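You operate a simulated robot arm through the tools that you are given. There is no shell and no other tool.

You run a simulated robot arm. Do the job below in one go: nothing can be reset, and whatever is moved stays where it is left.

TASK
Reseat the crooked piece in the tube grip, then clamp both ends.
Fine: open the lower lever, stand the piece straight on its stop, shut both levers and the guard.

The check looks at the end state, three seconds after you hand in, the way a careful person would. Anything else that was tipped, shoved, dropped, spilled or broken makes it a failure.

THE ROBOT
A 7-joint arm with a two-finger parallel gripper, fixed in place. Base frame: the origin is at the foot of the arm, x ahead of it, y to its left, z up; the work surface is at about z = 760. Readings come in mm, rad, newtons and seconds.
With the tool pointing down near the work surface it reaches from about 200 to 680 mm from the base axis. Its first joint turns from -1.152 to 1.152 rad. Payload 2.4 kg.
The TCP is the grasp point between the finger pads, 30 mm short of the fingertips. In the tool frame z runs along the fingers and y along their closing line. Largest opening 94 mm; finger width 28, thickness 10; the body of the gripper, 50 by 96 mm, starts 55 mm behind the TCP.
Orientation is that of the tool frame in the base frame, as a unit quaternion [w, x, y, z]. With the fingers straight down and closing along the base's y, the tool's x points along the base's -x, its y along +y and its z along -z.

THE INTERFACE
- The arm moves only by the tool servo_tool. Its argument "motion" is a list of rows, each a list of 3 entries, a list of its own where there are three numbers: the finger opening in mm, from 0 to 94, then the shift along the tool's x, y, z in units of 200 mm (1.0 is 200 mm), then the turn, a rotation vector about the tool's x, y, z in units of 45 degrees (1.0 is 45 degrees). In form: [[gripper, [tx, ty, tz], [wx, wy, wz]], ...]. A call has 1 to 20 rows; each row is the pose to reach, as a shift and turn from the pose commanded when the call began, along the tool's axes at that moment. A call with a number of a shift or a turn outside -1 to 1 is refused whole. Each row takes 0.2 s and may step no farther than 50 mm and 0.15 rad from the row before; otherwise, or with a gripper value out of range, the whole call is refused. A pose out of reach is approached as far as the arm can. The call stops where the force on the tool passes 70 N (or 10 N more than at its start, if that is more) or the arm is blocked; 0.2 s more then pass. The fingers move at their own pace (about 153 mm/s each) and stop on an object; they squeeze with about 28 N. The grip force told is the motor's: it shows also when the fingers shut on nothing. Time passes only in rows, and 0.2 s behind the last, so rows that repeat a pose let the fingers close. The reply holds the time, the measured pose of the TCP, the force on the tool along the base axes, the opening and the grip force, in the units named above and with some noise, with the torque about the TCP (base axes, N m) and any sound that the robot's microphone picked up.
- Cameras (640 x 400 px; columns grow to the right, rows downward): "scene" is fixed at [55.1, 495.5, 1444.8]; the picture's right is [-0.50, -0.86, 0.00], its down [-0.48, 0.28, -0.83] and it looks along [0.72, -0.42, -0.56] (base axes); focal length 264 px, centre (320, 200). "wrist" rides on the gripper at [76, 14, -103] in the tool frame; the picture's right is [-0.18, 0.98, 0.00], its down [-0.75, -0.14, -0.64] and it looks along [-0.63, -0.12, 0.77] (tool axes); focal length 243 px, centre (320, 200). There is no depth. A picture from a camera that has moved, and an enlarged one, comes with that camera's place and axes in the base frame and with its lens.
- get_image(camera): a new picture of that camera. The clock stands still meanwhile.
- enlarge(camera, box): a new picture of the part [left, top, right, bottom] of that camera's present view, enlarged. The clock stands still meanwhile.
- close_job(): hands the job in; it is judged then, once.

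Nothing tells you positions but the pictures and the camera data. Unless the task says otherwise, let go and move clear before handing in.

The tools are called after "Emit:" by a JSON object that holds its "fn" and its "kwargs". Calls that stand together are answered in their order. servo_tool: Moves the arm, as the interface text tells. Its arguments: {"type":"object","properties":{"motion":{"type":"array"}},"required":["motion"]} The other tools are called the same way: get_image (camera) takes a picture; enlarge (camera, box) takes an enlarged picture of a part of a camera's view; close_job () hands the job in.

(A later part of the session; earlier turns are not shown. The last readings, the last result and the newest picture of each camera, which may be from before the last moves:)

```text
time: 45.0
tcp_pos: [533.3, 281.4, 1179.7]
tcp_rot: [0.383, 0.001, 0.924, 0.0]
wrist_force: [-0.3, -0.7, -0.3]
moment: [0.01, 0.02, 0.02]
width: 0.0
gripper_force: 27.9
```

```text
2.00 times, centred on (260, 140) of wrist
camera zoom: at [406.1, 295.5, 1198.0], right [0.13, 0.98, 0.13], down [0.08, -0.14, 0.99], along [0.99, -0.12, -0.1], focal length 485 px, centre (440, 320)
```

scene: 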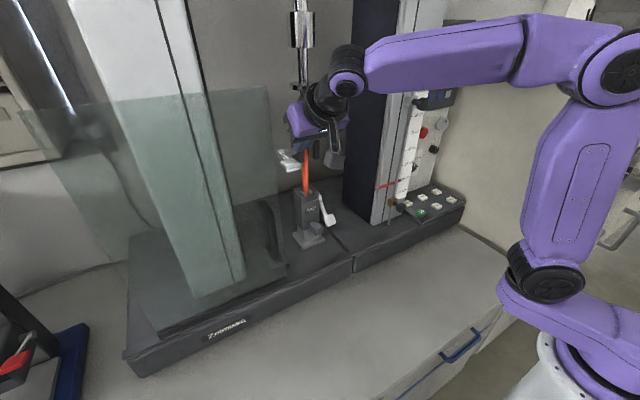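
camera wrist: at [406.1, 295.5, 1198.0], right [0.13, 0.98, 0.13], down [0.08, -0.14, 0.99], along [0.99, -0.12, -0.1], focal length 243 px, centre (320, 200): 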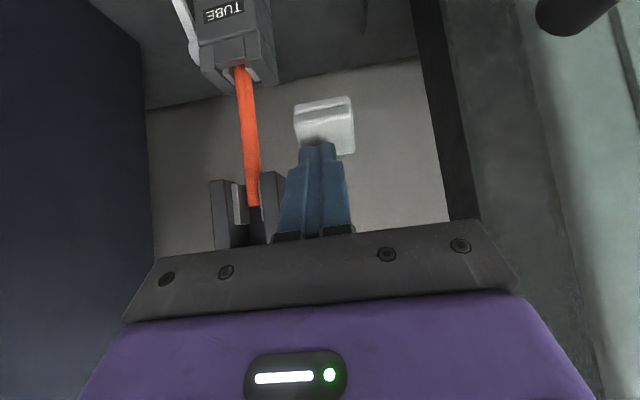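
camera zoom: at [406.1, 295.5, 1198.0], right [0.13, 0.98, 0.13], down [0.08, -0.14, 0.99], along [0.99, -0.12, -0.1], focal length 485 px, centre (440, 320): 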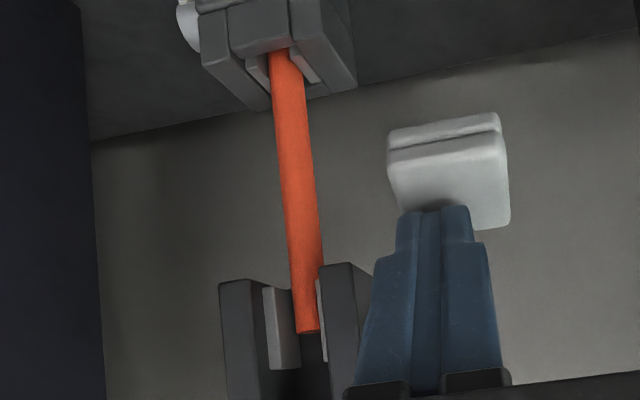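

Lower pads are gripping the tube and it remains upright. I'll finish pushing the upper lever down, slowing near its end stop.

Emit:
{"fn": "servo_tool", "kwargs": {"motion": [[0, [0.021, 0, 0.028], [0, 0, 0]], [0, [0.0424, 0, 0.0566], [0, 0, 0]], [0, [0.067, 0, 0.088], [0, 0, 0]], [0, [0.092, 0, 0.12], [0, 0, 0]], [0, [0.11, 0, 0.145], [0, 0, 0]], [0, [0.119, 0, 0.158], [0, 0, 0]]]}}

Emit:
{"fn": "get_image", "kwargs": {"camera": "wrist"}}

Emit:
{"fn": "enlarge", "kwargs": {"camera": "scene", "box": [250, 80, 380, 250]}}

```text
time: 46.4
tcp_pos: [539.4, 279.9, 1143.2]
tcp_rot: [0.385, 0.0, 0.923, 0.002]
wrist_force: [-11.1, -4.6, 14.0]
moment: [-0.16, -0.28, -0.02]
width: 0.0
gripper_force: 28.2
```

```text
taken
camera wrist: at [411.6, 293.8, 1160.9], right [0.13, 0.98, 0.13], down [0.07, -0.14, 0.99], along [0.99, -0.12, -0.09], focal length 243 px, centre (320, 200)
```

wrist: 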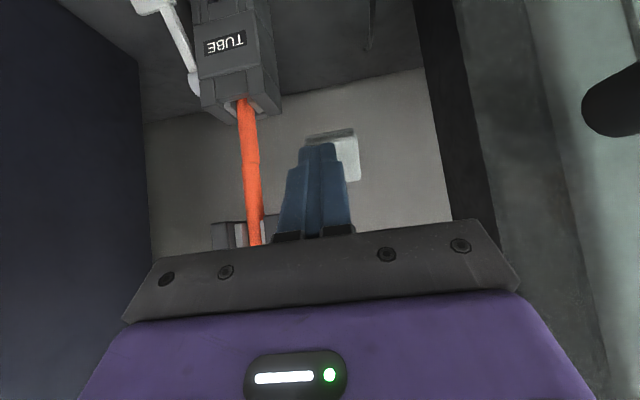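

```text
2.35 times, centred on (315, 165) of scene
camera zoom: at [54.4, 495.2, 1444.9], right [-0.5, -0.86, 0.0], down [-0.48, 0.28, -0.83], along [0.72, -0.42, -0.56], focal length 621 px, centre (332, 282)
```

zoom: 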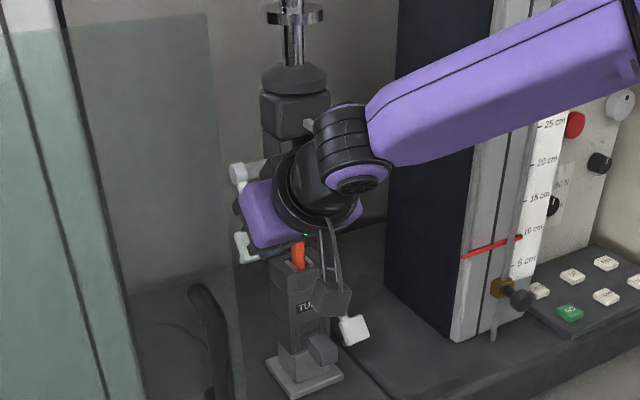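

I now feel 18 N on the upper lever. I'll push on in 2 mm steps along the pad normal and watch the force build.

Emit:
{"fn": "servo_tool", "kwargs": {"motion": [[0, [-0.001, 0, 0.0095], [0, 0, 0]], [0, [-0.002, 0, 0.019], [0, 0, 0]]]}}

```text
time: 47.0
tcp_pos: [540.1, 279.3, 1141.9]
tcp_rot: [0.385, 0.001, 0.923, 0.001]
wrist_force: [-46.5, -14.9, 35.0]
moment: [-0.47, -0.56, -0.24]
width: 0.1
gripper_force: 27.9
```

Force rose to 60 N over about 1 mm, so that is the end stop. Backing off gently, then I'll inspect both levers.

Emit:
{"fn": "servo_tool", "kwargs": {"motion": [[0, [0.002, 0, -0.01], [0, 0, 0]], [0, [0.002, 0, -0.02], [0, 0, 0]], [0, [0, 0, -0.035], [0, 0, 0]], [0, [0, 0, -0.06], [0, 0, 0]], [0, [0, 0, -0.12], [0, 0, 0]]]}}

Emit:
{"fn": "servo_tool", "kwargs": {"motion": [[0, [-0.05, 0, -0.15], [0, 0, 0]], [0, [-0.1, -0.1, -0.3], [0, 0, 0]], [0, [-0.15, -0.2, -0.45], [0, 0, 0]], [0, [-0.15, -0.35, -0.55], [0, 0, 0]]]}}

Emit:
{"fn": "get_image", "kwargs": {"camera": "wrist"}}

Emit:
{"fn": "enlarge", "kwargs": {"camera": "scene", "box": [270, 100, 370, 260]}}

```text
time: 48.2
tcp_pos: [526.8, 281.4, 1155.3]
tcp_rot: [0.384, 0.0, 0.923, 0.0]
wrist_force: [-0.9, -0.2, -0.7]
moment: [-0.02, -0.01, -0.02]
width: 0.1
gripper_force: 27.8
```

```text
time: 49.2
tcp_pos: [470.6, 207.8, 1252.8]
tcp_rot: [0.383, -0.001, 0.924, 0.002]
wrist_force: [0.6, 0.1, 0.5]
moment: [0.02, 0.0, 0.0]
width: 0.0
gripper_force: 28.5
```

```text
taken
camera wrist: at [343.1, 221.6, 1271.4], right [0.13, 0.98, 0.13], down [0.08, -0.14, 0.99], along [0.99, -0.12, -0.1], focal length 243 px, centre (320, 200)
```

wrist: 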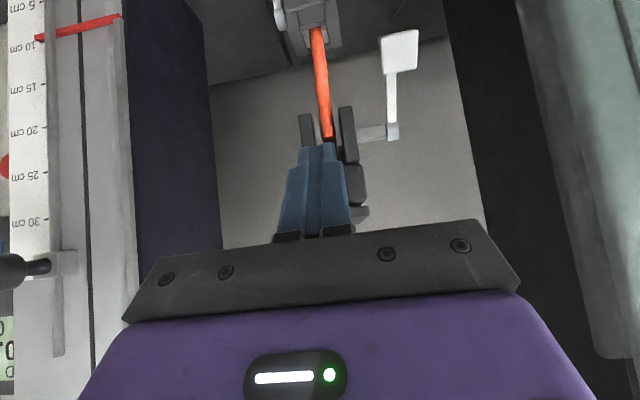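

```text
2.50 times, centred on (320, 180) of scene
camera zoom: at [55.1, 495.5, 1444.8], right [-0.5, -0.86, 0.0], down [-0.48, 0.28, -0.83], along [0.72, -0.42, -0.56], focal length 660 px, centre (320, 250)
```

zoom: 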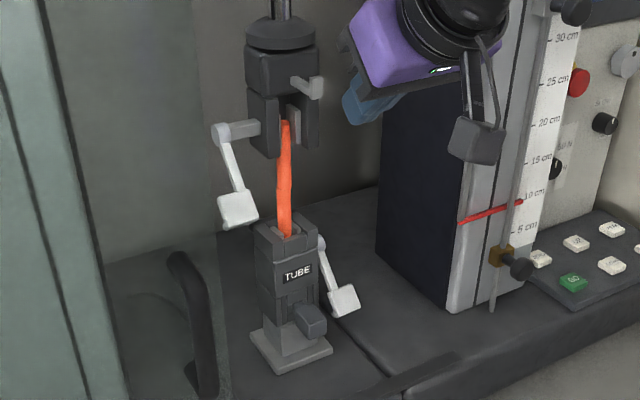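

Both levers are down and look parallel. I'll zoom in to compare lever angles, jaw contact and tube straightness.

Emit:
{"fn": "enlarge", "kwargs": {"camera": "scene", "box": [284, 130, 344, 210]}}

Emit:
{"fn": "enlarge", "kwargs": {"camera": "scene", "box": [290, 180, 350, 250]}}

Emit:
{"fn": "enlarge", "kwargs": {"camera": "wrist", "box": [270, 0, 440, 160]}}

```text
5.00 times, centred on (314, 170) of scene
camera zoom: at [55.1, 495.5, 1444.8], right [-0.5, -0.86, 0.0], down [-0.48, 0.28, -0.83], along [0.72, -0.42, -0.56], focal length 1320 px, centre (350, 350)
```

zoom: 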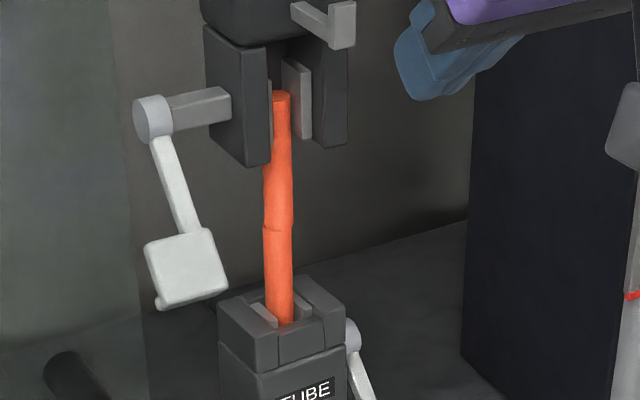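

```text
5.71 times, centred on (320, 215) of scene
camera zoom: at [55.1, 495.5, 1444.8], right [-0.5, -0.86, 0.0], down [-0.48, 0.28, -0.83], along [0.72, -0.42, -0.56], focal length 1509 px, centre (320, 114)
```

zoom: 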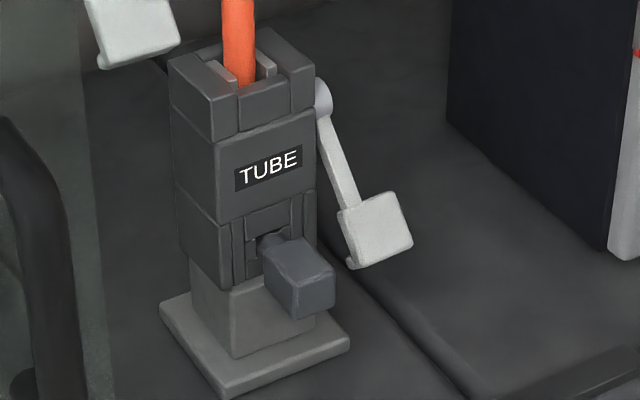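

```text
2.50 times, centred on (355, 80) of wrist
camera zoom: at [343.1, 221.6, 1271.4], right [0.13, 0.98, 0.13], down [0.08, -0.14, 0.99], along [0.99, -0.12, -0.1], focal length 606 px, centre (232, 500)
```

zoom: 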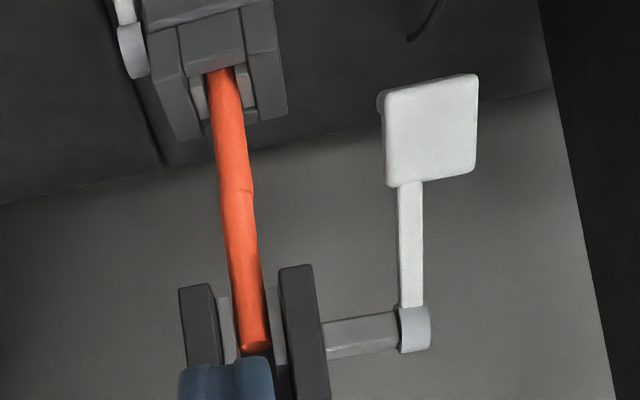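

There now seems to be a crease in the middle of the tube that I didn't see before. I need to look closer.

Emit:
{"fn": "enlarge", "kwargs": {"camera": "wrist", "box": [290, 20, 370, 145]}}

Emit:
{"fn": "enlarge", "kwargs": {"camera": "scene", "box": [292, 145, 322, 200]}}

Emit:
{"fn": "enlarge", "kwargs": {"camera": "scene", "box": [420, 10, 500, 80]}}

```text
3.20 times, centred on (330, 82) of wrist
camera zoom: at [343.1, 221.6, 1271.4], right [0.13, 0.98, 0.13], down [0.08, -0.14, 0.99], along [0.99, -0.12, -0.1], focal length 776 px, centre (288, 576)
```

zoom: 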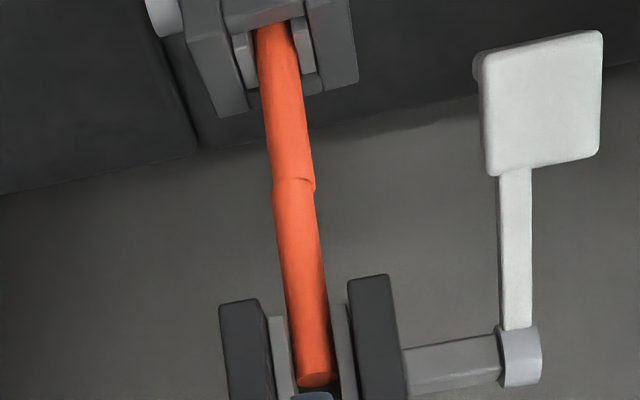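

```text
7.27 times, centred on (307, 172) of scene
camera zoom: at [55.1, 495.5, 1444.8], right [-0.5, -0.86, 0.0], down [-0.48, 0.28, -0.83], along [0.72, -0.42, -0.56], focal length 1920 px, centre (414, 400)
```

zoom: 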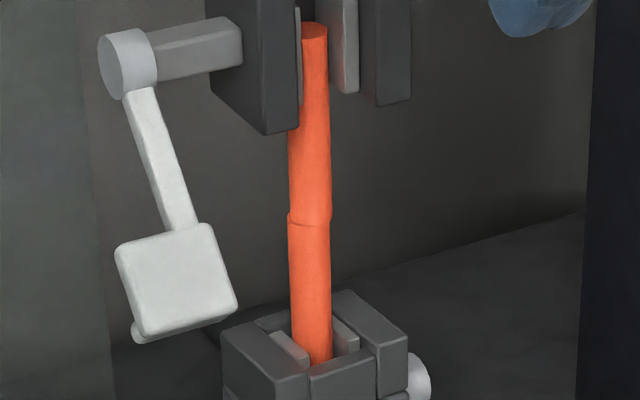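

```text
5.71 times, centred on (460, 45) of scene
camera zoom: at [55.1, 495.5, 1444.8], right [-0.5, -0.86, 0.0], down [-0.48, 0.28, -0.83], along [0.72, -0.42, -0.56], focal length 1509 px, centre (-480, 1086)
```

zoom: 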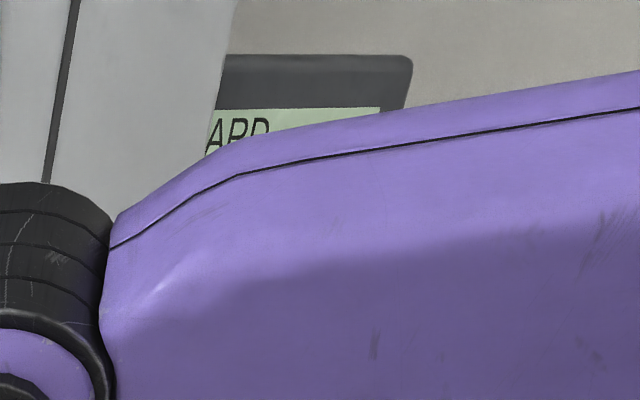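

The tube shows a slight offset at mid-length, though from the front its axis is within about 1 mm. I need the side view, so I'll swing the camera to the right-hand side again.

Emit:
{"fn": "servo_tool", "kwargs": {"motion": [[0, [0.085, -0.065, 0.032], [0, -0.167, 0]], [0, [0.171, -0.13, 0.065], [0, -0.333, 0]], [0, [0.256, -0.195, 0.097], [0, -0.5, 0]], [0, [0.342, -0.26, 0.13], [0, -0.667, 0]], [0, [0.427, -0.325, 0.162], [0, -0.833, 0]], [0, [0.5127, -0.39, 0.1945], [0, -1.0, 0]]]}}

Emit:
{"fn": "servo_tool", "kwargs": {"motion": [[0, [0, 0, 0], [0, 0, -0.167]], [0, [0, 0, 0], [0, 0, -0.333]], [0, [0, 0, 0], [0, 0, -0.5]], [0, [0, 0, 0], [0, 0, -0.667]], [0, [0, 0, 0], [0, 0, -0.833]], [0, [0, 0, 0], [0, 0, -1.0]]]}}

Emit:
{"fn": "servo_tool", "kwargs": {"motion": [[0, [0, 0, 0], [0, 0, -0.167]], [0, [0, 0, 0], [0, 0, -0.333]], [0, [0, 0, 0], [0, 0, -0.5]], [0, [0, 0, 0], [0, 0, -0.667]], [0, [0, 0, 0], [0, 0, -0.833]], [0, [0, 0, 0], [0, 0, -1.0]]]}}

Emit:
{"fn": "get_image", "kwargs": {"camera": "wrist"}}

Emit:
{"fn": "get_image", "kwargs": {"camera": "scene"}}

```text
time: 50.8
tcp_pos: [456.4, 65.6, 1151.9]
tcp_rot: [0.704, 0.076, 0.703, -0.075]
wrist_force: [0.3, 0.2, -0.1]
moment: [-0.03, 0.01, -0.03]
width: 0.1
gripper_force: 27.8
out of reach, approached as far as the arm can: row 4
stopped in row 6: the arm was blocked; the commanded pose is now the measured one
```

```text
time: 52.2
tcp_pos: [456.5, 65.2, 1153.9]
tcp_rot: [0.622, -0.2, 0.677, -0.338]
wrist_force: [0.9, -0.5, 0.3]
moment: [0.03, 0.01, 0.03]
width: 0.0
gripper_force: 27.6
```

```text
time: 53.6
tcp_pos: [456.4, 67.6, 1153.4]
tcp_rot: [-0.445, 0.445, -0.549, 0.55]
wrist_force: [0.3, -0.3, -0.4]
moment: [-0.01, 0.02, -0.05]
width: 0.0
gripper_force: 28.1
```

```text
taken
camera wrist: at [340.4, 12.6, 1138.9], right [0.04, 0.18, -0.98], down [-0.47, 0.87, 0.14], along [0.88, 0.46, 0.12], focal length 243 px, centre (320, 200)
```

wrist: 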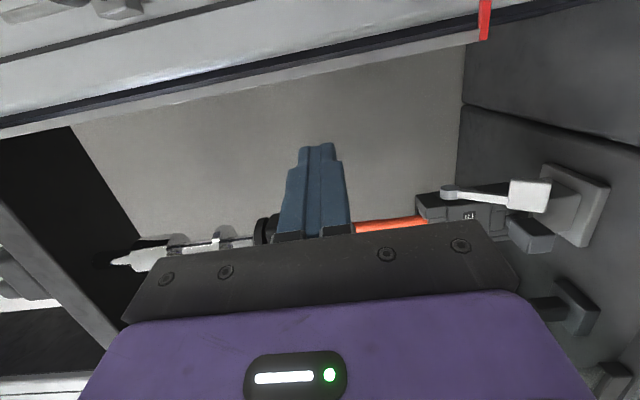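

```text
taken
```

scene: 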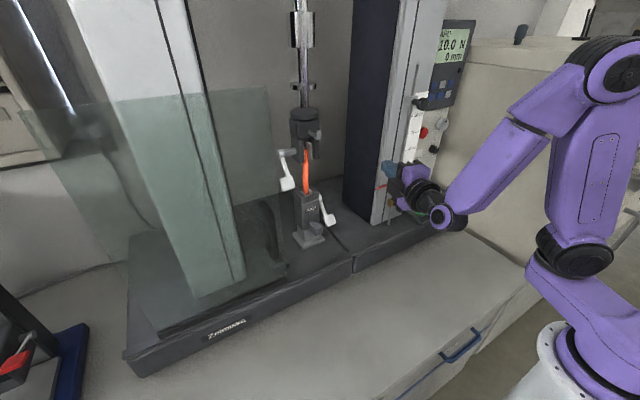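

The move ended short of the target because that pose was out of reach, but nothing was touched. Opening the fingers here should let me see the tube between them.

Emit:
{"fn": "servo_tool", "kwargs": {"motion": [[94, [0, 0, 0], [0, 0, 0]], [94, [0, 0, 0], [0, 0, 0]], [94, [0, 0, 0], [0, 0, 0]]]}}

Emit:
{"fn": "get_image", "kwargs": {"camera": "wrist"}}

Emit:
{"fn": "enlarge", "kwargs": {"camera": "wrist", "box": [220, 150, 480, 260]}}

Emit:
{"fn": "enlarge", "kwargs": {"camera": "scene", "box": [280, 100, 340, 260]}}

Emit:
{"fn": "enlarge", "kwargs": {"camera": "scene", "box": [380, 10, 480, 220]}}

```text
time: 54.4
tcp_pos: [457.4, 67.3, 1154.0]
tcp_rot: [-0.446, 0.445, -0.549, 0.549]
wrist_force: [0.7, -0.2, 0.2]
moment: [-0.02, 0.0, 0.02]
width: 94.0
gripper_force: 0.0
```

```text
taken
camera wrist: at [340.4, 12.6, 1138.7], right [0.04, 0.18, -0.98], down [-0.47, 0.87, 0.14], along [0.88, 0.46, 0.12], focal length 243 px, centre (320, 200)
```

wrist: 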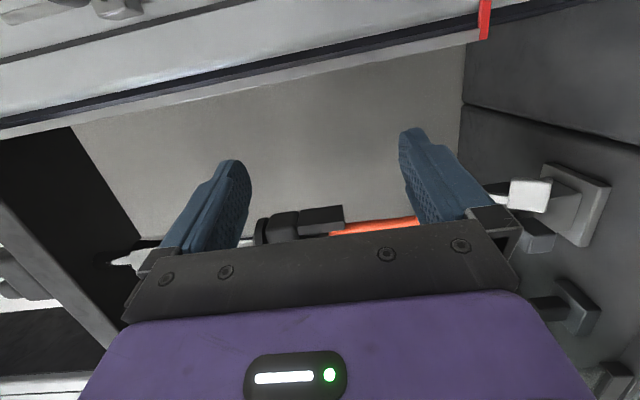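

```text
2.46 times, centred on (350, 205) of wrist
camera zoom: at [340.4, 12.6, 1138.7], right [0.04, 0.18, -0.98], down [-0.47, 0.87, 0.14], along [0.88, 0.46, 0.12], focal length 597 px, centre (246, 188)
```

zoom: 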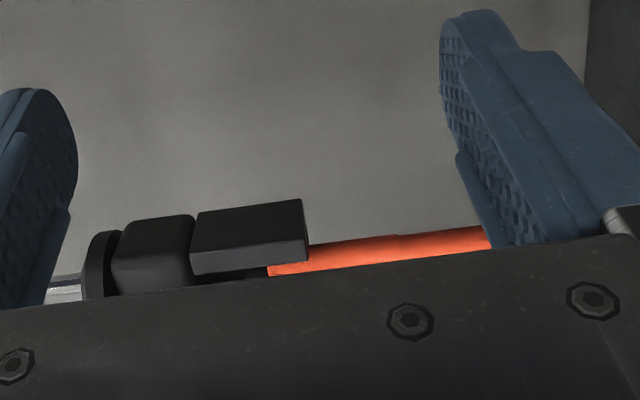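

```text
2.50 times, centred on (310, 180) of scene
camera zoom: at [55.1, 495.5, 1444.8], right [-0.5, -0.86, 0.0], down [-0.48, 0.28, -0.83], along [0.72, -0.42, -0.56], focal length 660 px, centre (345, 250)
```

zoom: 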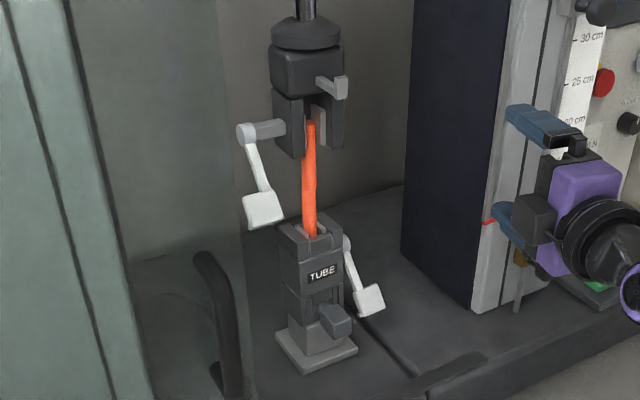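

```text
1.90 times, centred on (430, 115) of scene
camera zoom: at [55.1, 495.5, 1444.8], right [-0.5, -0.86, 0.0], down [-0.48, 0.28, -0.83], along [0.72, -0.42, -0.56], focal length 503 px, centre (110, 362)
```

zoom: 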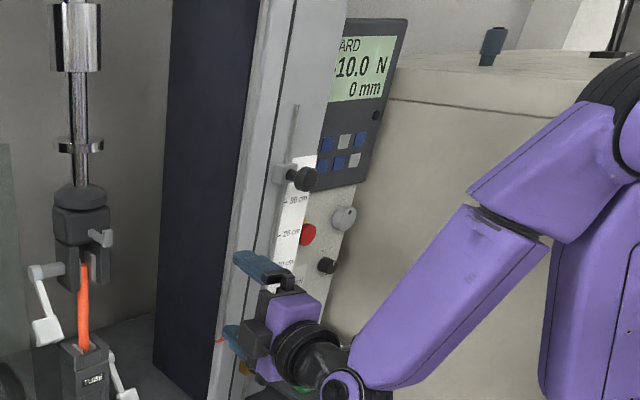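

The panel still reads GUARD / -10.0 N. To get a useful side view I need to yaw back 12° and move left and down a little.

Emit:
{"fn": "servo_tool", "kwargs": {"motion": [[94, [-0.058, 0.054, -0.046], [0, -0.067, 0]], [94, [-0.116, 0.109, -0.091], [0, -0.133, 0]], [94, [-0.174, 0.163, -0.137], [0, -0.2, 0]], [94, [-0.232, 0.2175, -0.182], [0, -0.267, 0]]]}}

Emit:
{"fn": "get_image", "kwargs": {"camera": "wrist"}}

Emit:
{"fn": "enlarge", "kwargs": {"camera": "wrist", "box": [220, 100, 420, 225]}}

```text
time: 55.4
tcp_pos: [431.1, 118.0, 1108.6]
tcp_rot: [-0.5, 0.499, -0.499, 0.501]
wrist_force: [0.2, -0.3, -1.0]
moment: [0.0, 0.0, 0.01]
width: 94.2
gripper_force: 0.0
```

```text
taken
camera wrist: at [327.2, 41.1, 1094.0], right [0.0, 0.19, -0.98], down [-0.64, 0.75, 0.14], along [0.77, 0.63, 0.12], focal length 243 px, centre (320, 200)
```

wrist: 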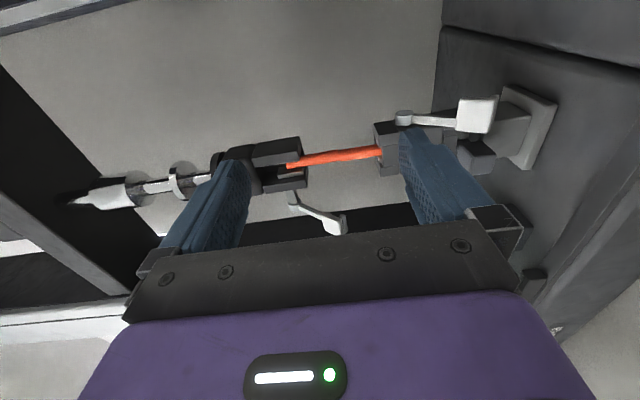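

```text
3.20 times, centred on (320, 162) of wrist
camera zoom: at [327.2, 41.1, 1094.0], right [0.0, 0.19, -0.98], down [-0.64, 0.75, 0.14], along [0.77, 0.63, 0.12], focal length 776 px, centre (320, 320)
```

zoom: 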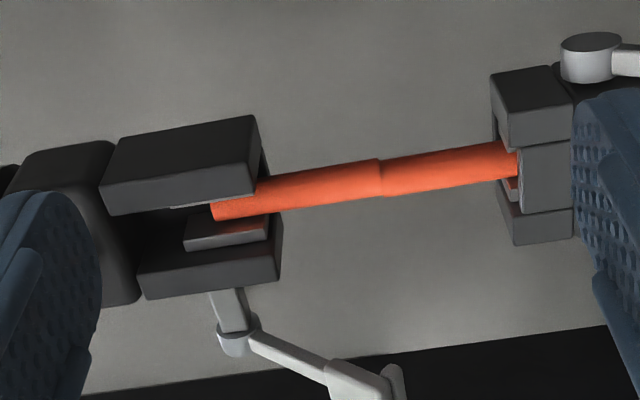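

In this side view the tube clearly has a small kink at mid-length. I'll enlarge further to quantify it.

Emit:
{"fn": "enlarge", "kwargs": {"camera": "wrist", "box": [278, 135, 342, 175]}}

Emit:
{"fn": "enlarge", "kwargs": {"camera": "wrist", "box": [328, 130, 392, 170]}}

```text
10.00 times, centred on (310, 155) of wrist
camera zoom: at [327.2, 41.1, 1094.0], right [0.0, 0.19, -0.98], down [-0.64, 0.75, 0.14], along [0.77, 0.63, 0.12], focal length 2426 px, centre (420, 650)
```

zoom: 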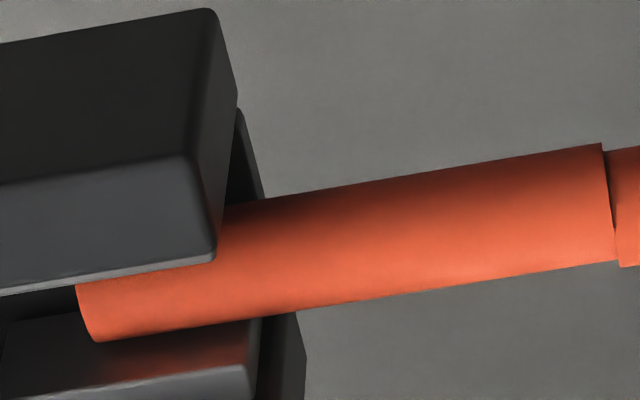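

```text
10.00 times, centred on (360, 150) of wrist
camera zoom: at [327.2, 41.1, 1094.0], right [0.0, 0.19, -0.98], down [-0.64, 0.75, 0.14], along [0.77, 0.63, 0.12], focal length 2426 px, centre (-80, 700)
```

zoom: 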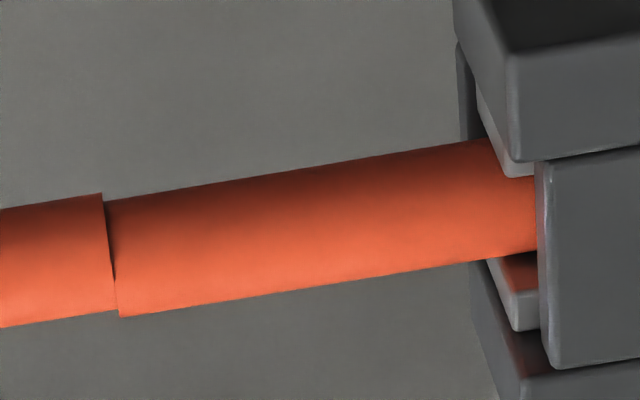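

The two halves are parallel and vertical but offset by about 1 mm at a mid seam. No crack sound was reported, so I take it as a small elastic offset from clamping. I'll deal with the guard next and watch the panel, starting by rolling back and moving left toward the handle.

Emit:
{"fn": "servo_tool", "kwargs": {"motion": [[94, [-0.067, 0.008, -0.025], [0, 0, 0.167]], [94, [-0.133, 0.017, -0.05], [0, 0, 0.333]], [94, [-0.2, 0.025, -0.075], [0, 0, 0.5]], [94, [-0.267, 0.033, -0.1], [0, 0, 0.667]], [94, [-0.333, 0.042, -0.125], [0, 0, 0.833]], [94, [-0.4, 0.05, -0.15], [0, 0, 1.0]]]}}

Emit:
{"fn": "servo_tool", "kwargs": {"motion": [[94, [-0.059, 0.059, 0], [0, 0, 0.167]], [94, [-0.118, 0.118, 0], [0, 0, 0.333]], [94, [-0.177, 0.177, 0], [0, 0, 0.5]], [94, [-0.236, 0.236, 0], [0, 0, 0.667]], [94, [-0.295, 0.295, 0], [0, 0, 0.833]], [94, [-0.354, 0.354, 0], [0, 0, 1.0]]]}}

Emit:
{"fn": "get_image", "kwargs": {"camera": "wrist"}}

Emit:
{"fn": "get_image", "kwargs": {"camera": "scene"}}

```text
time: 56.8
tcp_pos: [402.3, 199.4, 1100.5]
tcp_rot: [0.655, -0.269, 0.653, -0.27]
wrist_force: [-0.8, 0.9, -0.8]
moment: [0.02, -0.04, 0.03]
width: 93.8
gripper_force: 0.0
```

```text
time: 58.2
tcp_pos: [401.4, 298.8, 1101.2]
tcp_rot: [0.708, 0.002, 0.706, 0.002]
wrist_force: [-0.1, -0.5, 0.4]
moment: [0.0, 0.0, 0.0]
width: 93.9
gripper_force: 0.1
```

```text
taken
camera wrist: at [297.8, 312.7, 1024.4], right [0.0, 0.98, 0.19], down [-0.64, -0.14, 0.75], along [0.77, -0.12, 0.63], focal length 243 px, centre (320, 200)
```

wrist: 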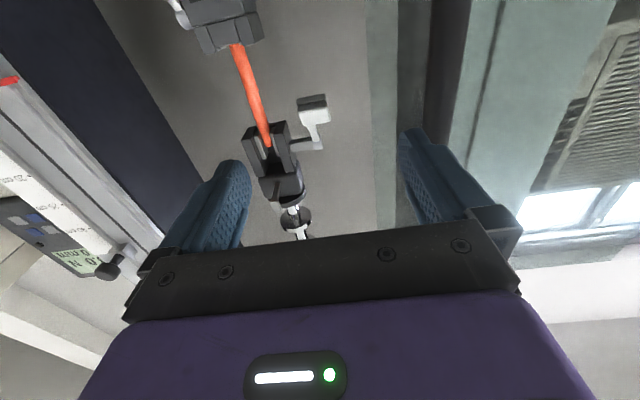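

```text
taken
```

scene: 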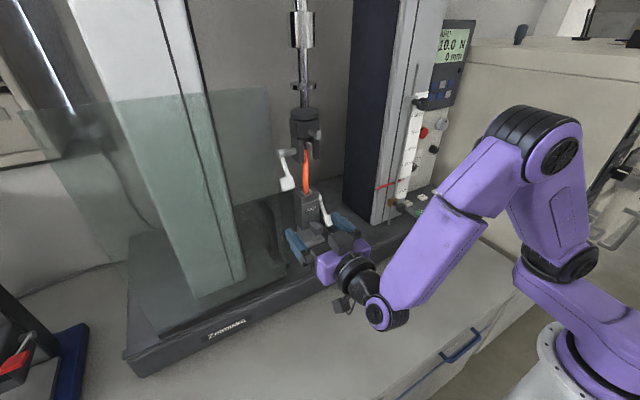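

I'll pitch the camera for a proper front view of the guard handle.

Emit:
{"fn": "servo_tool", "kwargs": {"motion": [[94, [-0.049, 0.026, -0.026], [0, 0.167, 0]], [94, [-0.098, 0.052, -0.052], [0, 0.333, 0]], [94, [-0.148, 0.078, -0.078], [0, 0.5, 0]], [94, [-0.197, 0.103, -0.103], [0, 0.667, 0]], [94, [-0.246, 0.129, -0.129], [0, 0.833, 0]], [94, [-0.295, 0.155, -0.155], [0, 1.0, 0]]]}}

Emit:
{"fn": "get_image", "kwargs": {"camera": "wrist"}}

Emit:
{"fn": "enlarge", "kwargs": {"camera": "wrist", "box": [300, 0, 540, 150]}}

Emit:
{"fn": "enlarge", "kwargs": {"camera": "scene", "box": [220, 150, 380, 310]}}

```text
time: 59.6
tcp_pos: [370.5, 328.0, 1157.8]
tcp_rot: [0.383, 0.0, 0.924, 0.0]
wrist_force: [-0.3, 0.3, 0.6]
moment: [0.01, -0.02, 0.0]
width: 94.1
gripper_force: 0.0
```

```text
taken
camera wrist: at [242.4, 342.4, 1176.2], right [0.13, 0.98, 0.13], down [0.08, -0.14, 0.99], along [0.99, -0.12, -0.1], focal length 243 px, centre (320, 200)
```

wrist: 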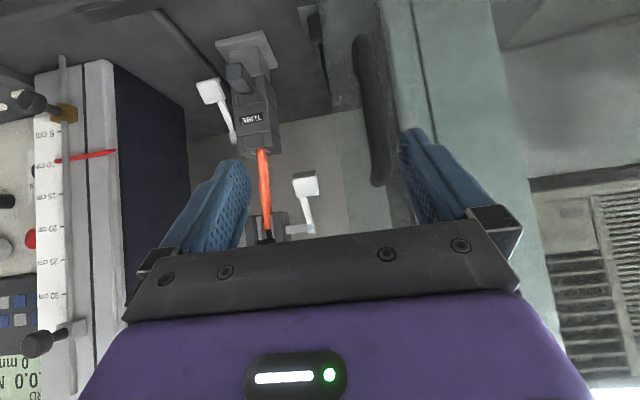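

```text
2.67 times, centred on (420, 75) of wrist
camera zoom: at [242.4, 342.4, 1176.2], right [0.13, 0.98, 0.13], down [0.08, -0.14, 0.99], along [0.99, -0.12, -0.1], focal length 647 px, centre (53, 533)
```

zoom: 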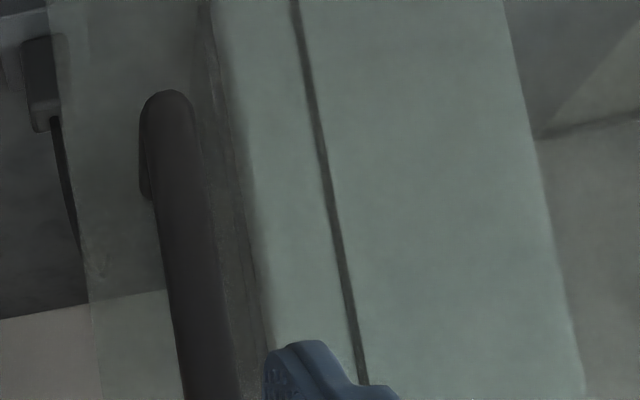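

```text
2.50 times, centred on (300, 230) of scene
camera zoom: at [55.1, 495.5, 1444.8], right [-0.5, -0.86, 0.0], down [-0.48, 0.28, -0.83], along [0.72, -0.42, -0.56], focal length 660 px, centre (370, 125)
```

zoom: 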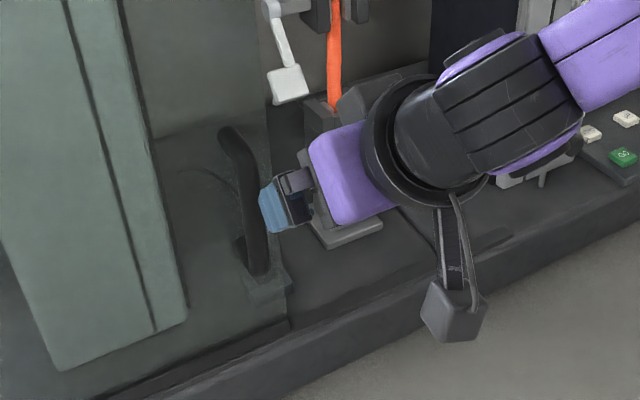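

The handle is a vertical bar centred near (455, 373), z 1025–1138, standing about 40 mm off the glass (x≈492). I'll line up in front of it with the fingers open and closing along y.

Emit:
{"fn": "servo_tool", "kwargs": {"motion": [[94, [0.056, 0.056, 0.073], [0, -0.139, 0]], [94, [0.111, 0.113, 0.147], [0, -0.278, 0]], [94, [0.167, 0.169, 0.22], [0, -0.417, 0]], [94, [0.2227, 0.225, 0.2934], [0, -0.556, 0]]]}}

Emit:
{"fn": "get_image", "kwargs": {"camera": "wrist"}}

Emit:
{"fn": "enlarge", "kwargs": {"camera": "scene", "box": [200, 150, 400, 310]}}

```text
time: 60.6
tcp_pos: [379.4, 376.8, 1085.6]
tcp_rot: [0.575, 0.001, 0.818, 0.001]
wrist_force: [-0.4, -0.1, -0.4]
moment: [0.04, -0.02, -0.03]
width: 94.0
gripper_force: 0.1
```

```text
taken
camera wrist: at [256.4, 391.0, 1048.1], right [0.06, 0.98, 0.18], down [-0.35, -0.14, 0.93], along [0.93, -0.12, 0.33], focal length 243 px, centre (320, 200)
```

wrist: 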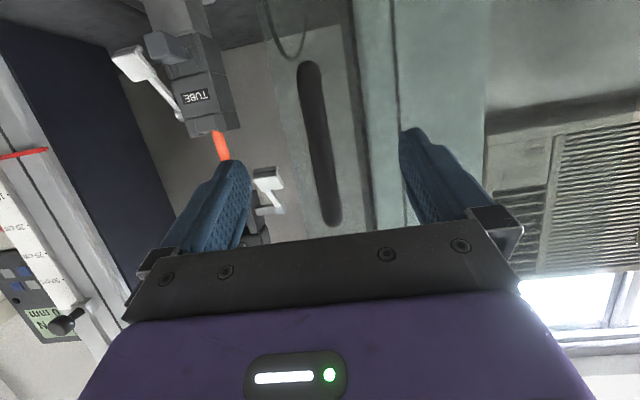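

```text
2.50 times, centred on (300, 230) of scene
camera zoom: at [55.1, 495.5, 1444.8], right [-0.5, -0.86, 0.0], down [-0.48, 0.28, -0.83], along [0.72, -0.42, -0.56], focal length 660 px, centre (370, 125)
```

zoom: 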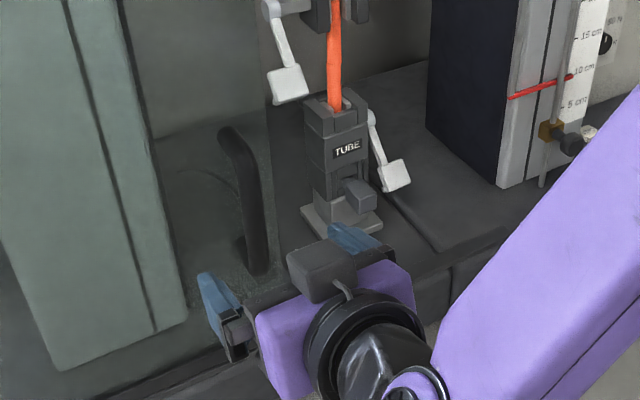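

The handle is centred between the fingers. I'll move forward to straddle it, then close.

Emit:
{"fn": "servo_tool", "kwargs": {"motion": [[94, [-0.031, -0.005, 0.109], [0, 0, 0]], [94, [-0.062, -0.01, 0.219], [0, 0, 0]], [94, [-0.093, -0.013, 0.325], [0, 0, 0]]]}}

Emit:
{"fn": "get_image", "kwargs": {"camera": "wrist"}}

Emit:
{"fn": "enlarge", "kwargs": {"camera": "scene", "box": [200, 150, 400, 310]}}

```text
time: 61.4
tcp_pos: [447.3, 372.6, 1081.5]
tcp_rot: [0.575, 0.0, 0.818, 0.0]
wrist_force: [0.5, 0.1, -0.6]
moment: [-0.01, 0.02, 0.04]
width: 93.8
gripper_force: 0.1
```

```text
taken
camera wrist: at [323.5, 386.2, 1043.7], right [0.06, 0.98, 0.17], down [-0.35, -0.14, 0.93], along [0.94, -0.12, 0.33], focal length 243 px, centre (320, 200)
```

wrist: 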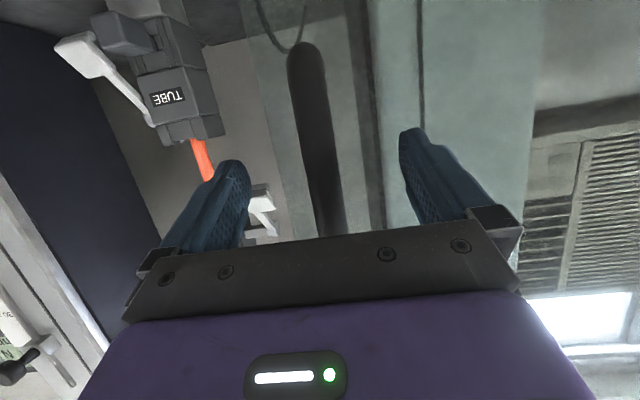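

```text
2.50 times, centred on (300, 230) of scene
camera zoom: at [55.1, 495.5, 1444.8], right [-0.5, -0.86, 0.0], down [-0.48, 0.28, -0.83], along [0.72, -0.42, -0.56], focal length 660 px, centre (370, 125)
```

zoom: 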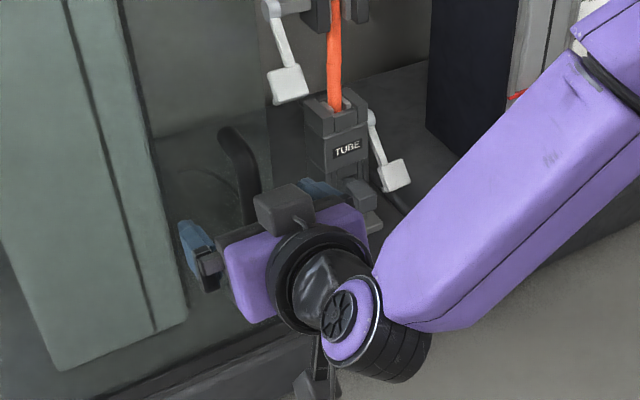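

The handle bar is between the fingers, so I'll close on it.

Emit:
{"fn": "servo_tool", "kwargs": {"motion": [[50, [0, 0, 0], [0, 0, 0]], [25, [0, 0, 0], [0, 0, 0]], [0, [0, 0, 0], [0, 0, 0]], [0, [0, 0, 0], [0, 0, 0]], [0, [0, 0, 0], [0, 0, 0]]]}}

Emit:
{"fn": "get_image", "kwargs": {"camera": "wrist"}}

```text
time: 62.6
tcp_pos: [447.1, 372.8, 1082.7]
tcp_rot: [0.575, 0.001, 0.818, 0.0]
wrist_force: [0.0, 0.7, -0.6]
moment: [-0.03, -0.03, -0.01]
width: 21.7
gripper_force: 45.3
```

```text
taken
camera wrist: at [323.3, 386.3, 1043.9], right [0.06, 0.98, 0.17], down [-0.35, -0.14, 0.93], along [0.94, -0.12, 0.33], focal length 243 px, centre (320, 200)
```

wrist: 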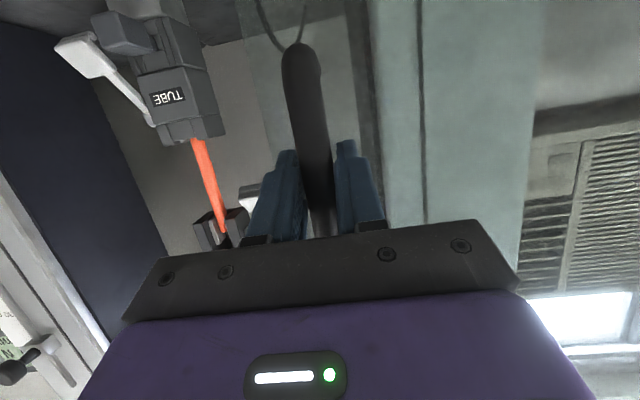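

I have the handle. I'll pull the guard gently to the right along the machine's front line, 30 mm first.

Emit:
{"fn": "servo_tool", "kwargs": {"motion": [[0, [-0.0015, -0.05, 0.004], [0, 0, 0]], [0, [-0.003, -0.1, 0.0085], [0, 0, 0]], [0, [-0.0045, -0.15, 0.0127], [0, 0, 0]]]}}

Emit:
{"fn": "get_image", "kwargs": {"camera": "wrist"}}

Emit:
{"fn": "get_image", "kwargs": {"camera": "scene"}}

```text
time: 63.4
tcp_pos: [447.2, 348.1, 1080.8]
tcp_rot: [0.574, -0.002, 0.819, 0.002]
wrist_force: [-31.8, 1.9, 1.9]
moment: [-0.03, -0.33, 0.02]
width: 22.1
gripper_force: 44.3
```

```text
taken
camera wrist: at [323.6, 359.8, 1044.1], right [0.05, 0.98, 0.18], down [-0.35, -0.15, 0.93], along [0.94, -0.11, 0.33], focal length 243 px, centre (320, 200)
```

wrist: 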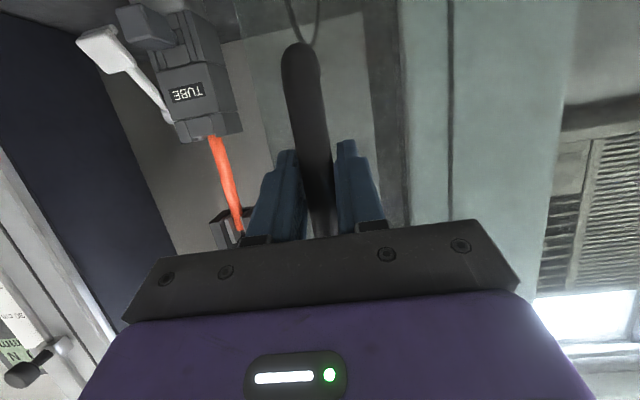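

```text
taken
```

scene: 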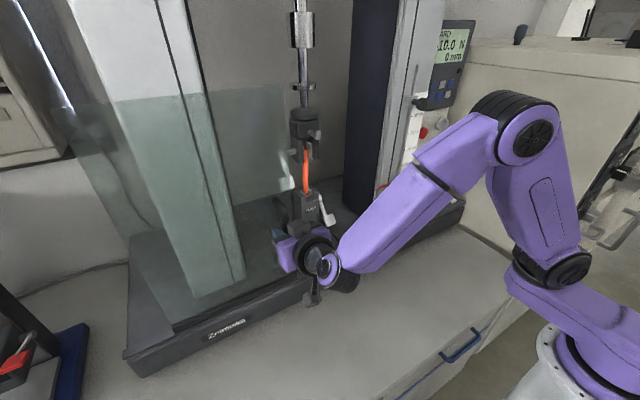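

The guard slides, but the 32 N in x tells me its track runs more nearly along base y than I assumed. I'll correct x by -3 mm and continue a little.

Emit:
{"fn": "servo_tool", "kwargs": {"motion": [[0, [0.005, -0.01, -0.014], [0, 0, 0]], [0, [0.005, -0.06, -0.014], [0, 0, 0]], [0, [0.005, -0.11, -0.014], [0, 0, 0]]]}}

```text
time: 64.2
tcp_pos: [446.1, 322.7, 1081.9]
tcp_rot: [0.575, 0.0, 0.818, 0.0]
wrist_force: [-22.0, 1.7, -6.8]
moment: [-0.12, -0.36, -0.02]
width: 21.9
gripper_force: 44.7
```

There's still 22 N in -x, so the track runs about 3° the other way, moving toward the robot as it goes right. I'll adjust the line and continue.

Emit:
{"fn": "servo_tool", "kwargs": {"motion": [[0, [0.0053, -0.05, -0.0146], [0, 0, 0]], [0, [0.0063, -0.1, -0.0174], [0, 0, 0]], [0, [0.0074, -0.15, -0.0202], [0, 0, 0]], [0, [0.0084, -0.2, -0.023], [0, 0, 0]]]}}

Emit:
{"fn": "get_image", "kwargs": {"camera": "scene"}}

```text
time: 65.2
tcp_pos: [447.1, 277.8, 1081.6]
tcp_rot: [0.576, 0.004, 0.818, -0.002]
wrist_force: [31.7, -1.9, -4.6]
moment: [-0.01, 0.36, 0.02]
width: 21.9
gripper_force: 44.6
```

```text
taken
```

scene: 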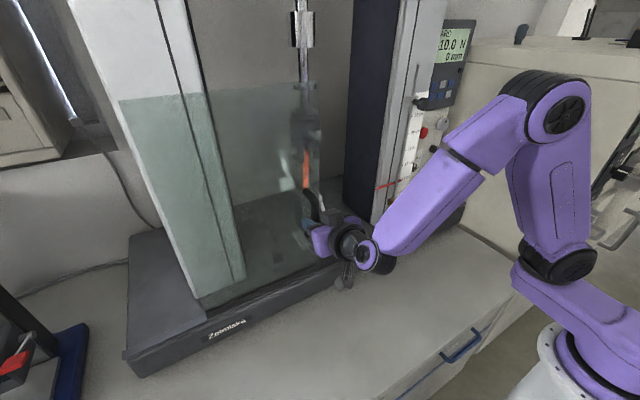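

Now it's +32 N, so I overcorrected; the handle's measured x stays near 447 throughout, so the track is essentially parallel to y. I'll set x back and keep it constant.

Emit:
{"fn": "servo_tool", "kwargs": {"motion": [[0, [-0.0068, -0.02, 0.0188], [0, 0, 0]], [0, [-0.0068, -0.07, 0.0188], [0, 0, 0]], [0, [-0.0068, -0.12, 0.0188], [0, 0, 0]], [0, [-0.0068, -0.17, 0.0188], [0, 0, 0]]]}}

Emit:
{"fn": "get_image", "kwargs": {"camera": "wrist"}}

```text
time: 66.2
tcp_pos: [446.1, 246.3, 1080.3]
tcp_rot: [0.575, 0.0, 0.818, 0.0]
wrist_force: [9.4, 3.7, -2.7]
moment: [-0.07, -0.09, -0.01]
width: 22.0
gripper_force: 44.6
```

```text
taken
camera wrist: at [323.0, 260.7, 1044.2], right [0.06, 0.98, 0.17], down [-0.35, -0.14, 0.93], along [0.94, -0.12, 0.33], focal length 243 px, centre (320, 200)
```

wrist: 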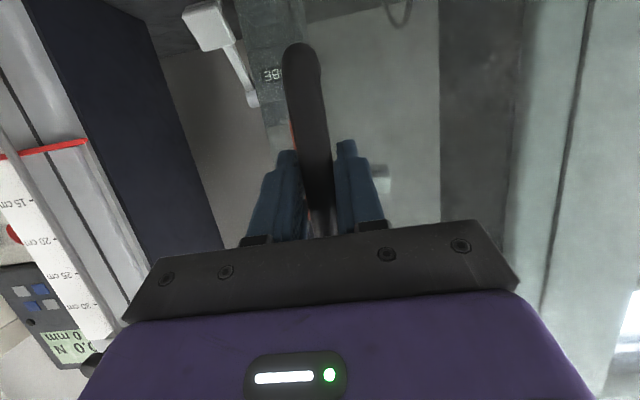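

That's much better (9 N). I'll continue pulling along y.

Emit:
{"fn": "servo_tool", "kwargs": {"motion": [[0, [-0.0014, -0.05, 0.0038], [0, 0, 0]], [0, [-0.0014, -0.1, 0.0038], [0, 0, 0]], [0, [-0.0014, -0.15, 0.0038], [0, 0, 0]], [0, [-0.0014, -0.2, 0.0038], [0, 0, 0]], [0, [-0.0014, -0.25, 0.0038], [0, 0, 0]], [0, [-0.0014, -0.3, 0.0038], [0, 0, 0]]]}}

Emit:
{"fn": "get_image", "kwargs": {"camera": "wrist"}}

Emit:
{"fn": "get_image", "kwargs": {"camera": "scene"}}

```text
time: 67.6
tcp_pos: [448.5, 185.9, 1080.2]
tcp_rot: [0.575, 0.002, 0.818, 0.0]
wrist_force: [-19.6, 2.0, 2.1]
moment: [-0.04, 0.62, -0.03]
width: 22.0
gripper_force: 45.1
```

```text
taken
camera wrist: at [324.6, 201.2, 1044.1], right [0.06, 0.98, 0.18], down [-0.35, -0.14, 0.93], along [0.93, -0.12, 0.33], focal length 243 px, centre (320, 200)
```

wrist: 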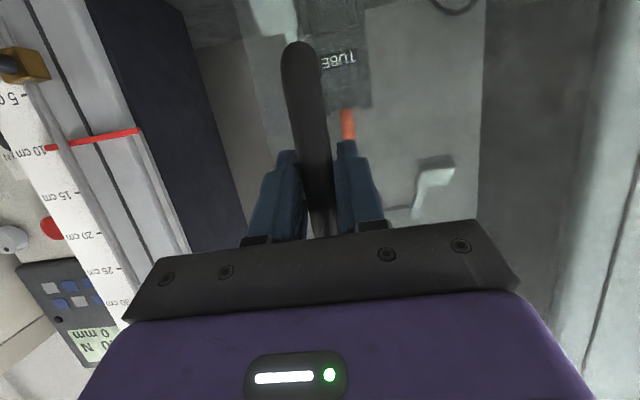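

```text
taken
```

scene: 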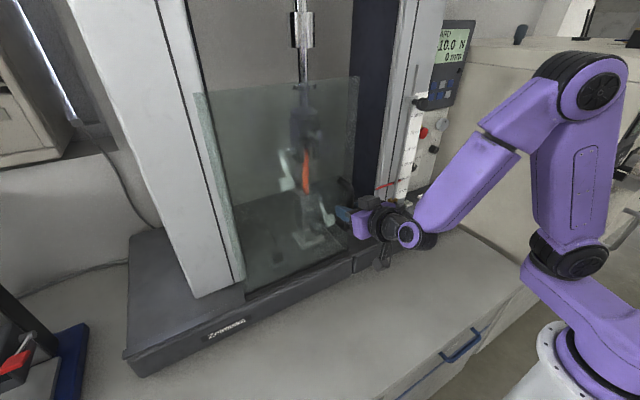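

The guard now covers the grips and the glass is moving freely. I'll continue to the right toward its closed stop.

Emit:
{"fn": "servo_tool", "kwargs": {"motion": [[0, [0.0014, -0.05, -0.004], [0, 0, 0]], [0, [0.0014, -0.1, -0.004], [0, 0, 0]], [0, [0.0014, -0.15, -0.004], [0, 0, 0]], [0, [0.0014, -0.2, -0.004], [0, 0, 0]], [0, [0.0014, -0.25, -0.004], [0, 0, 0]]]}}

Emit:
{"fn": "get_image", "kwargs": {"camera": "wrist"}}

Emit:
{"fn": "get_image", "kwargs": {"camera": "scene"}}

```text
time: 68.8
tcp_pos: [448.9, 134.3, 1082.0]
tcp_rot: [0.575, 0.003, 0.818, 0.0]
wrist_force: [29.4, 1.4, -13.5]
moment: [0.03, 0.43, 0.04]
width: 22.1
gripper_force: 44.6
```

```text
taken
camera wrist: at [324.5, 149.8, 1044.3], right [0.07, 0.98, 0.18], down [-0.35, -0.14, 0.93], along [0.93, -0.12, 0.33], focal length 243 px, centre (320, 200)
```

wrist: 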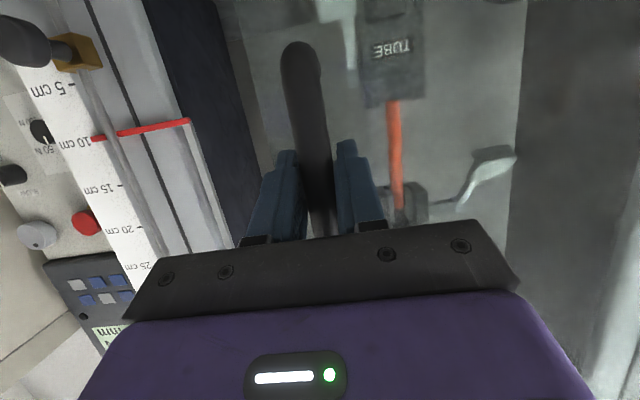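

```text
taken
```

scene: 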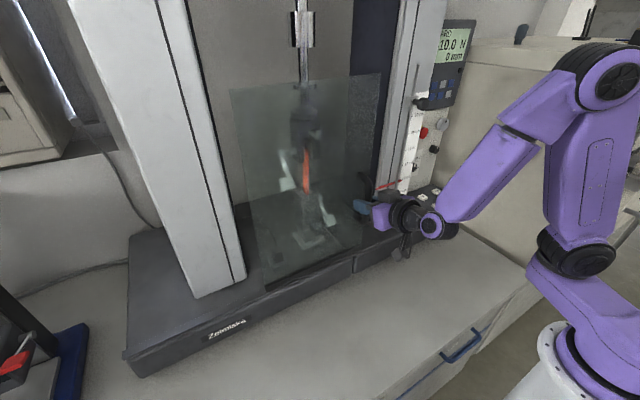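

The guard is nearly across. I'll correct x by +2.5 mm and continue until it stops, checking the panel.

Emit:
{"fn": "servo_tool", "kwargs": {"motion": [[0, [-0.0043, -0.02, 0.0118], [0, 0, 0]], [0, [-0.0043, -0.06, 0.0118], [0, 0, 0]], [0, [-0.0043, -0.1, 0.0118], [0, 0, 0]], [0, [-0.0043, -0.14, 0.0118], [0, 0, 0]]]}}

Emit:
{"fn": "get_image", "kwargs": {"camera": "wrist"}}

Emit:
{"fn": "enlarge", "kwargs": {"camera": "scene", "box": [420, 10, 500, 80]}}

Emit:
{"fn": "get_image", "kwargs": {"camera": "scene"}}

```text
time: 69.8
tcp_pos: [447.2, 109.8, 1081.5]
tcp_rot: [0.575, -0.001, 0.818, 0.001]
wrist_force: [-21.4, 3.2, 3.2]
moment: [-0.02, -1.28, 0.0]
width: 22.1
gripper_force: 45.5
```

```text
taken
camera wrist: at [324.3, 123.2, 1044.3], right [0.06, 0.98, 0.17], down [-0.35, -0.14, 0.93], along [0.94, -0.12, 0.33], focal length 243 px, centre (320, 200)
```

wrist: 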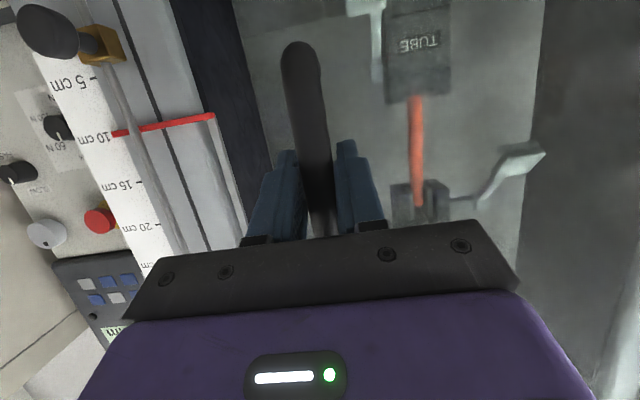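

```text
5.71 times, centred on (460, 45) of scene
camera zoom: at [54.3, 495.6, 1444.8], right [-0.5, -0.86, 0.0], down [-0.48, 0.28, -0.83], along [0.72, -0.42, -0.56], focal length 1509 px, centre (-480, 1086)
```

zoom: 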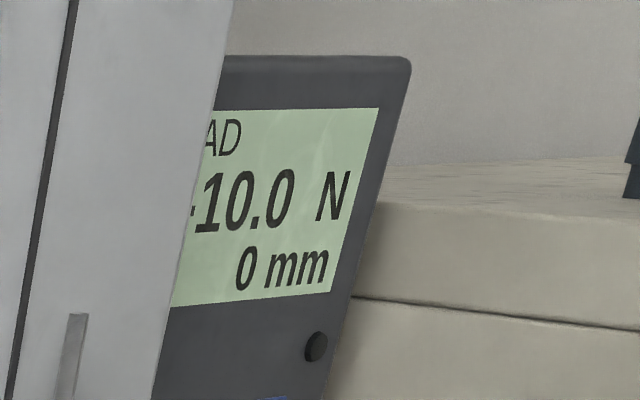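

```text
taken
```

scene: 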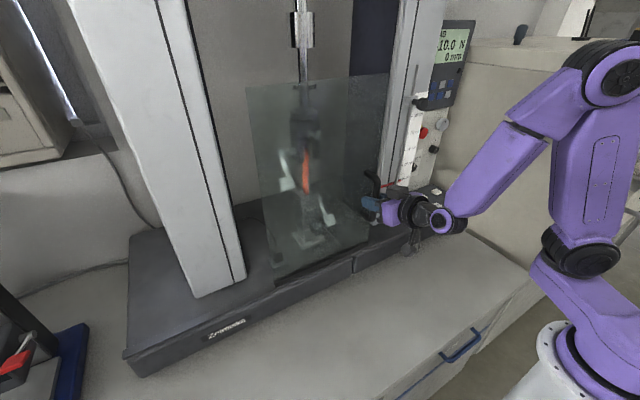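

The panel changed from "GUARD" to something ending in "AD" (likely "LOAD"), so the guard switch sees it closed. I'll keep going gently to the mechanical stop.

Emit:
{"fn": "servo_tool", "kwargs": {"motion": [[0, [0.0014, -0.025, -0.004], [0, 0, 0]], [0, [0.0014, -0.05, -0.004], [0, 0, 0]], [0, [0.0014, -0.075, -0.004], [0, 0, 0]]]}}

```text
time: 70.6
tcp_pos: [447.0, 95.4, 1081.9]
tcp_rot: [0.575, 0.0, 0.818, 0.002]
wrist_force: [0.7, 7.0, 0.4]
moment: [-0.04, 1.07, -0.08]
width: 21.8
gripper_force: 45.0
```

Resistance in y is starting (7 N). A few more millimetres to confirm the stop.

Emit:
{"fn": "servo_tool", "kwargs": {"motion": [[0, [0, -0.015, 0], [0, 0, 0]], [0, [0, -0.03, 0], [0, 0, 0]]]}}

```text
time: 71.2
tcp_pos: [448.5, 94.9, 1081.4]
tcp_rot: [0.574, -0.007, 0.819, 0.005]
wrist_force: [10.6, 39.2, -11.4]
moment: [-0.4, 0.42, 0.03]
width: 22.1
gripper_force: 45.0
```

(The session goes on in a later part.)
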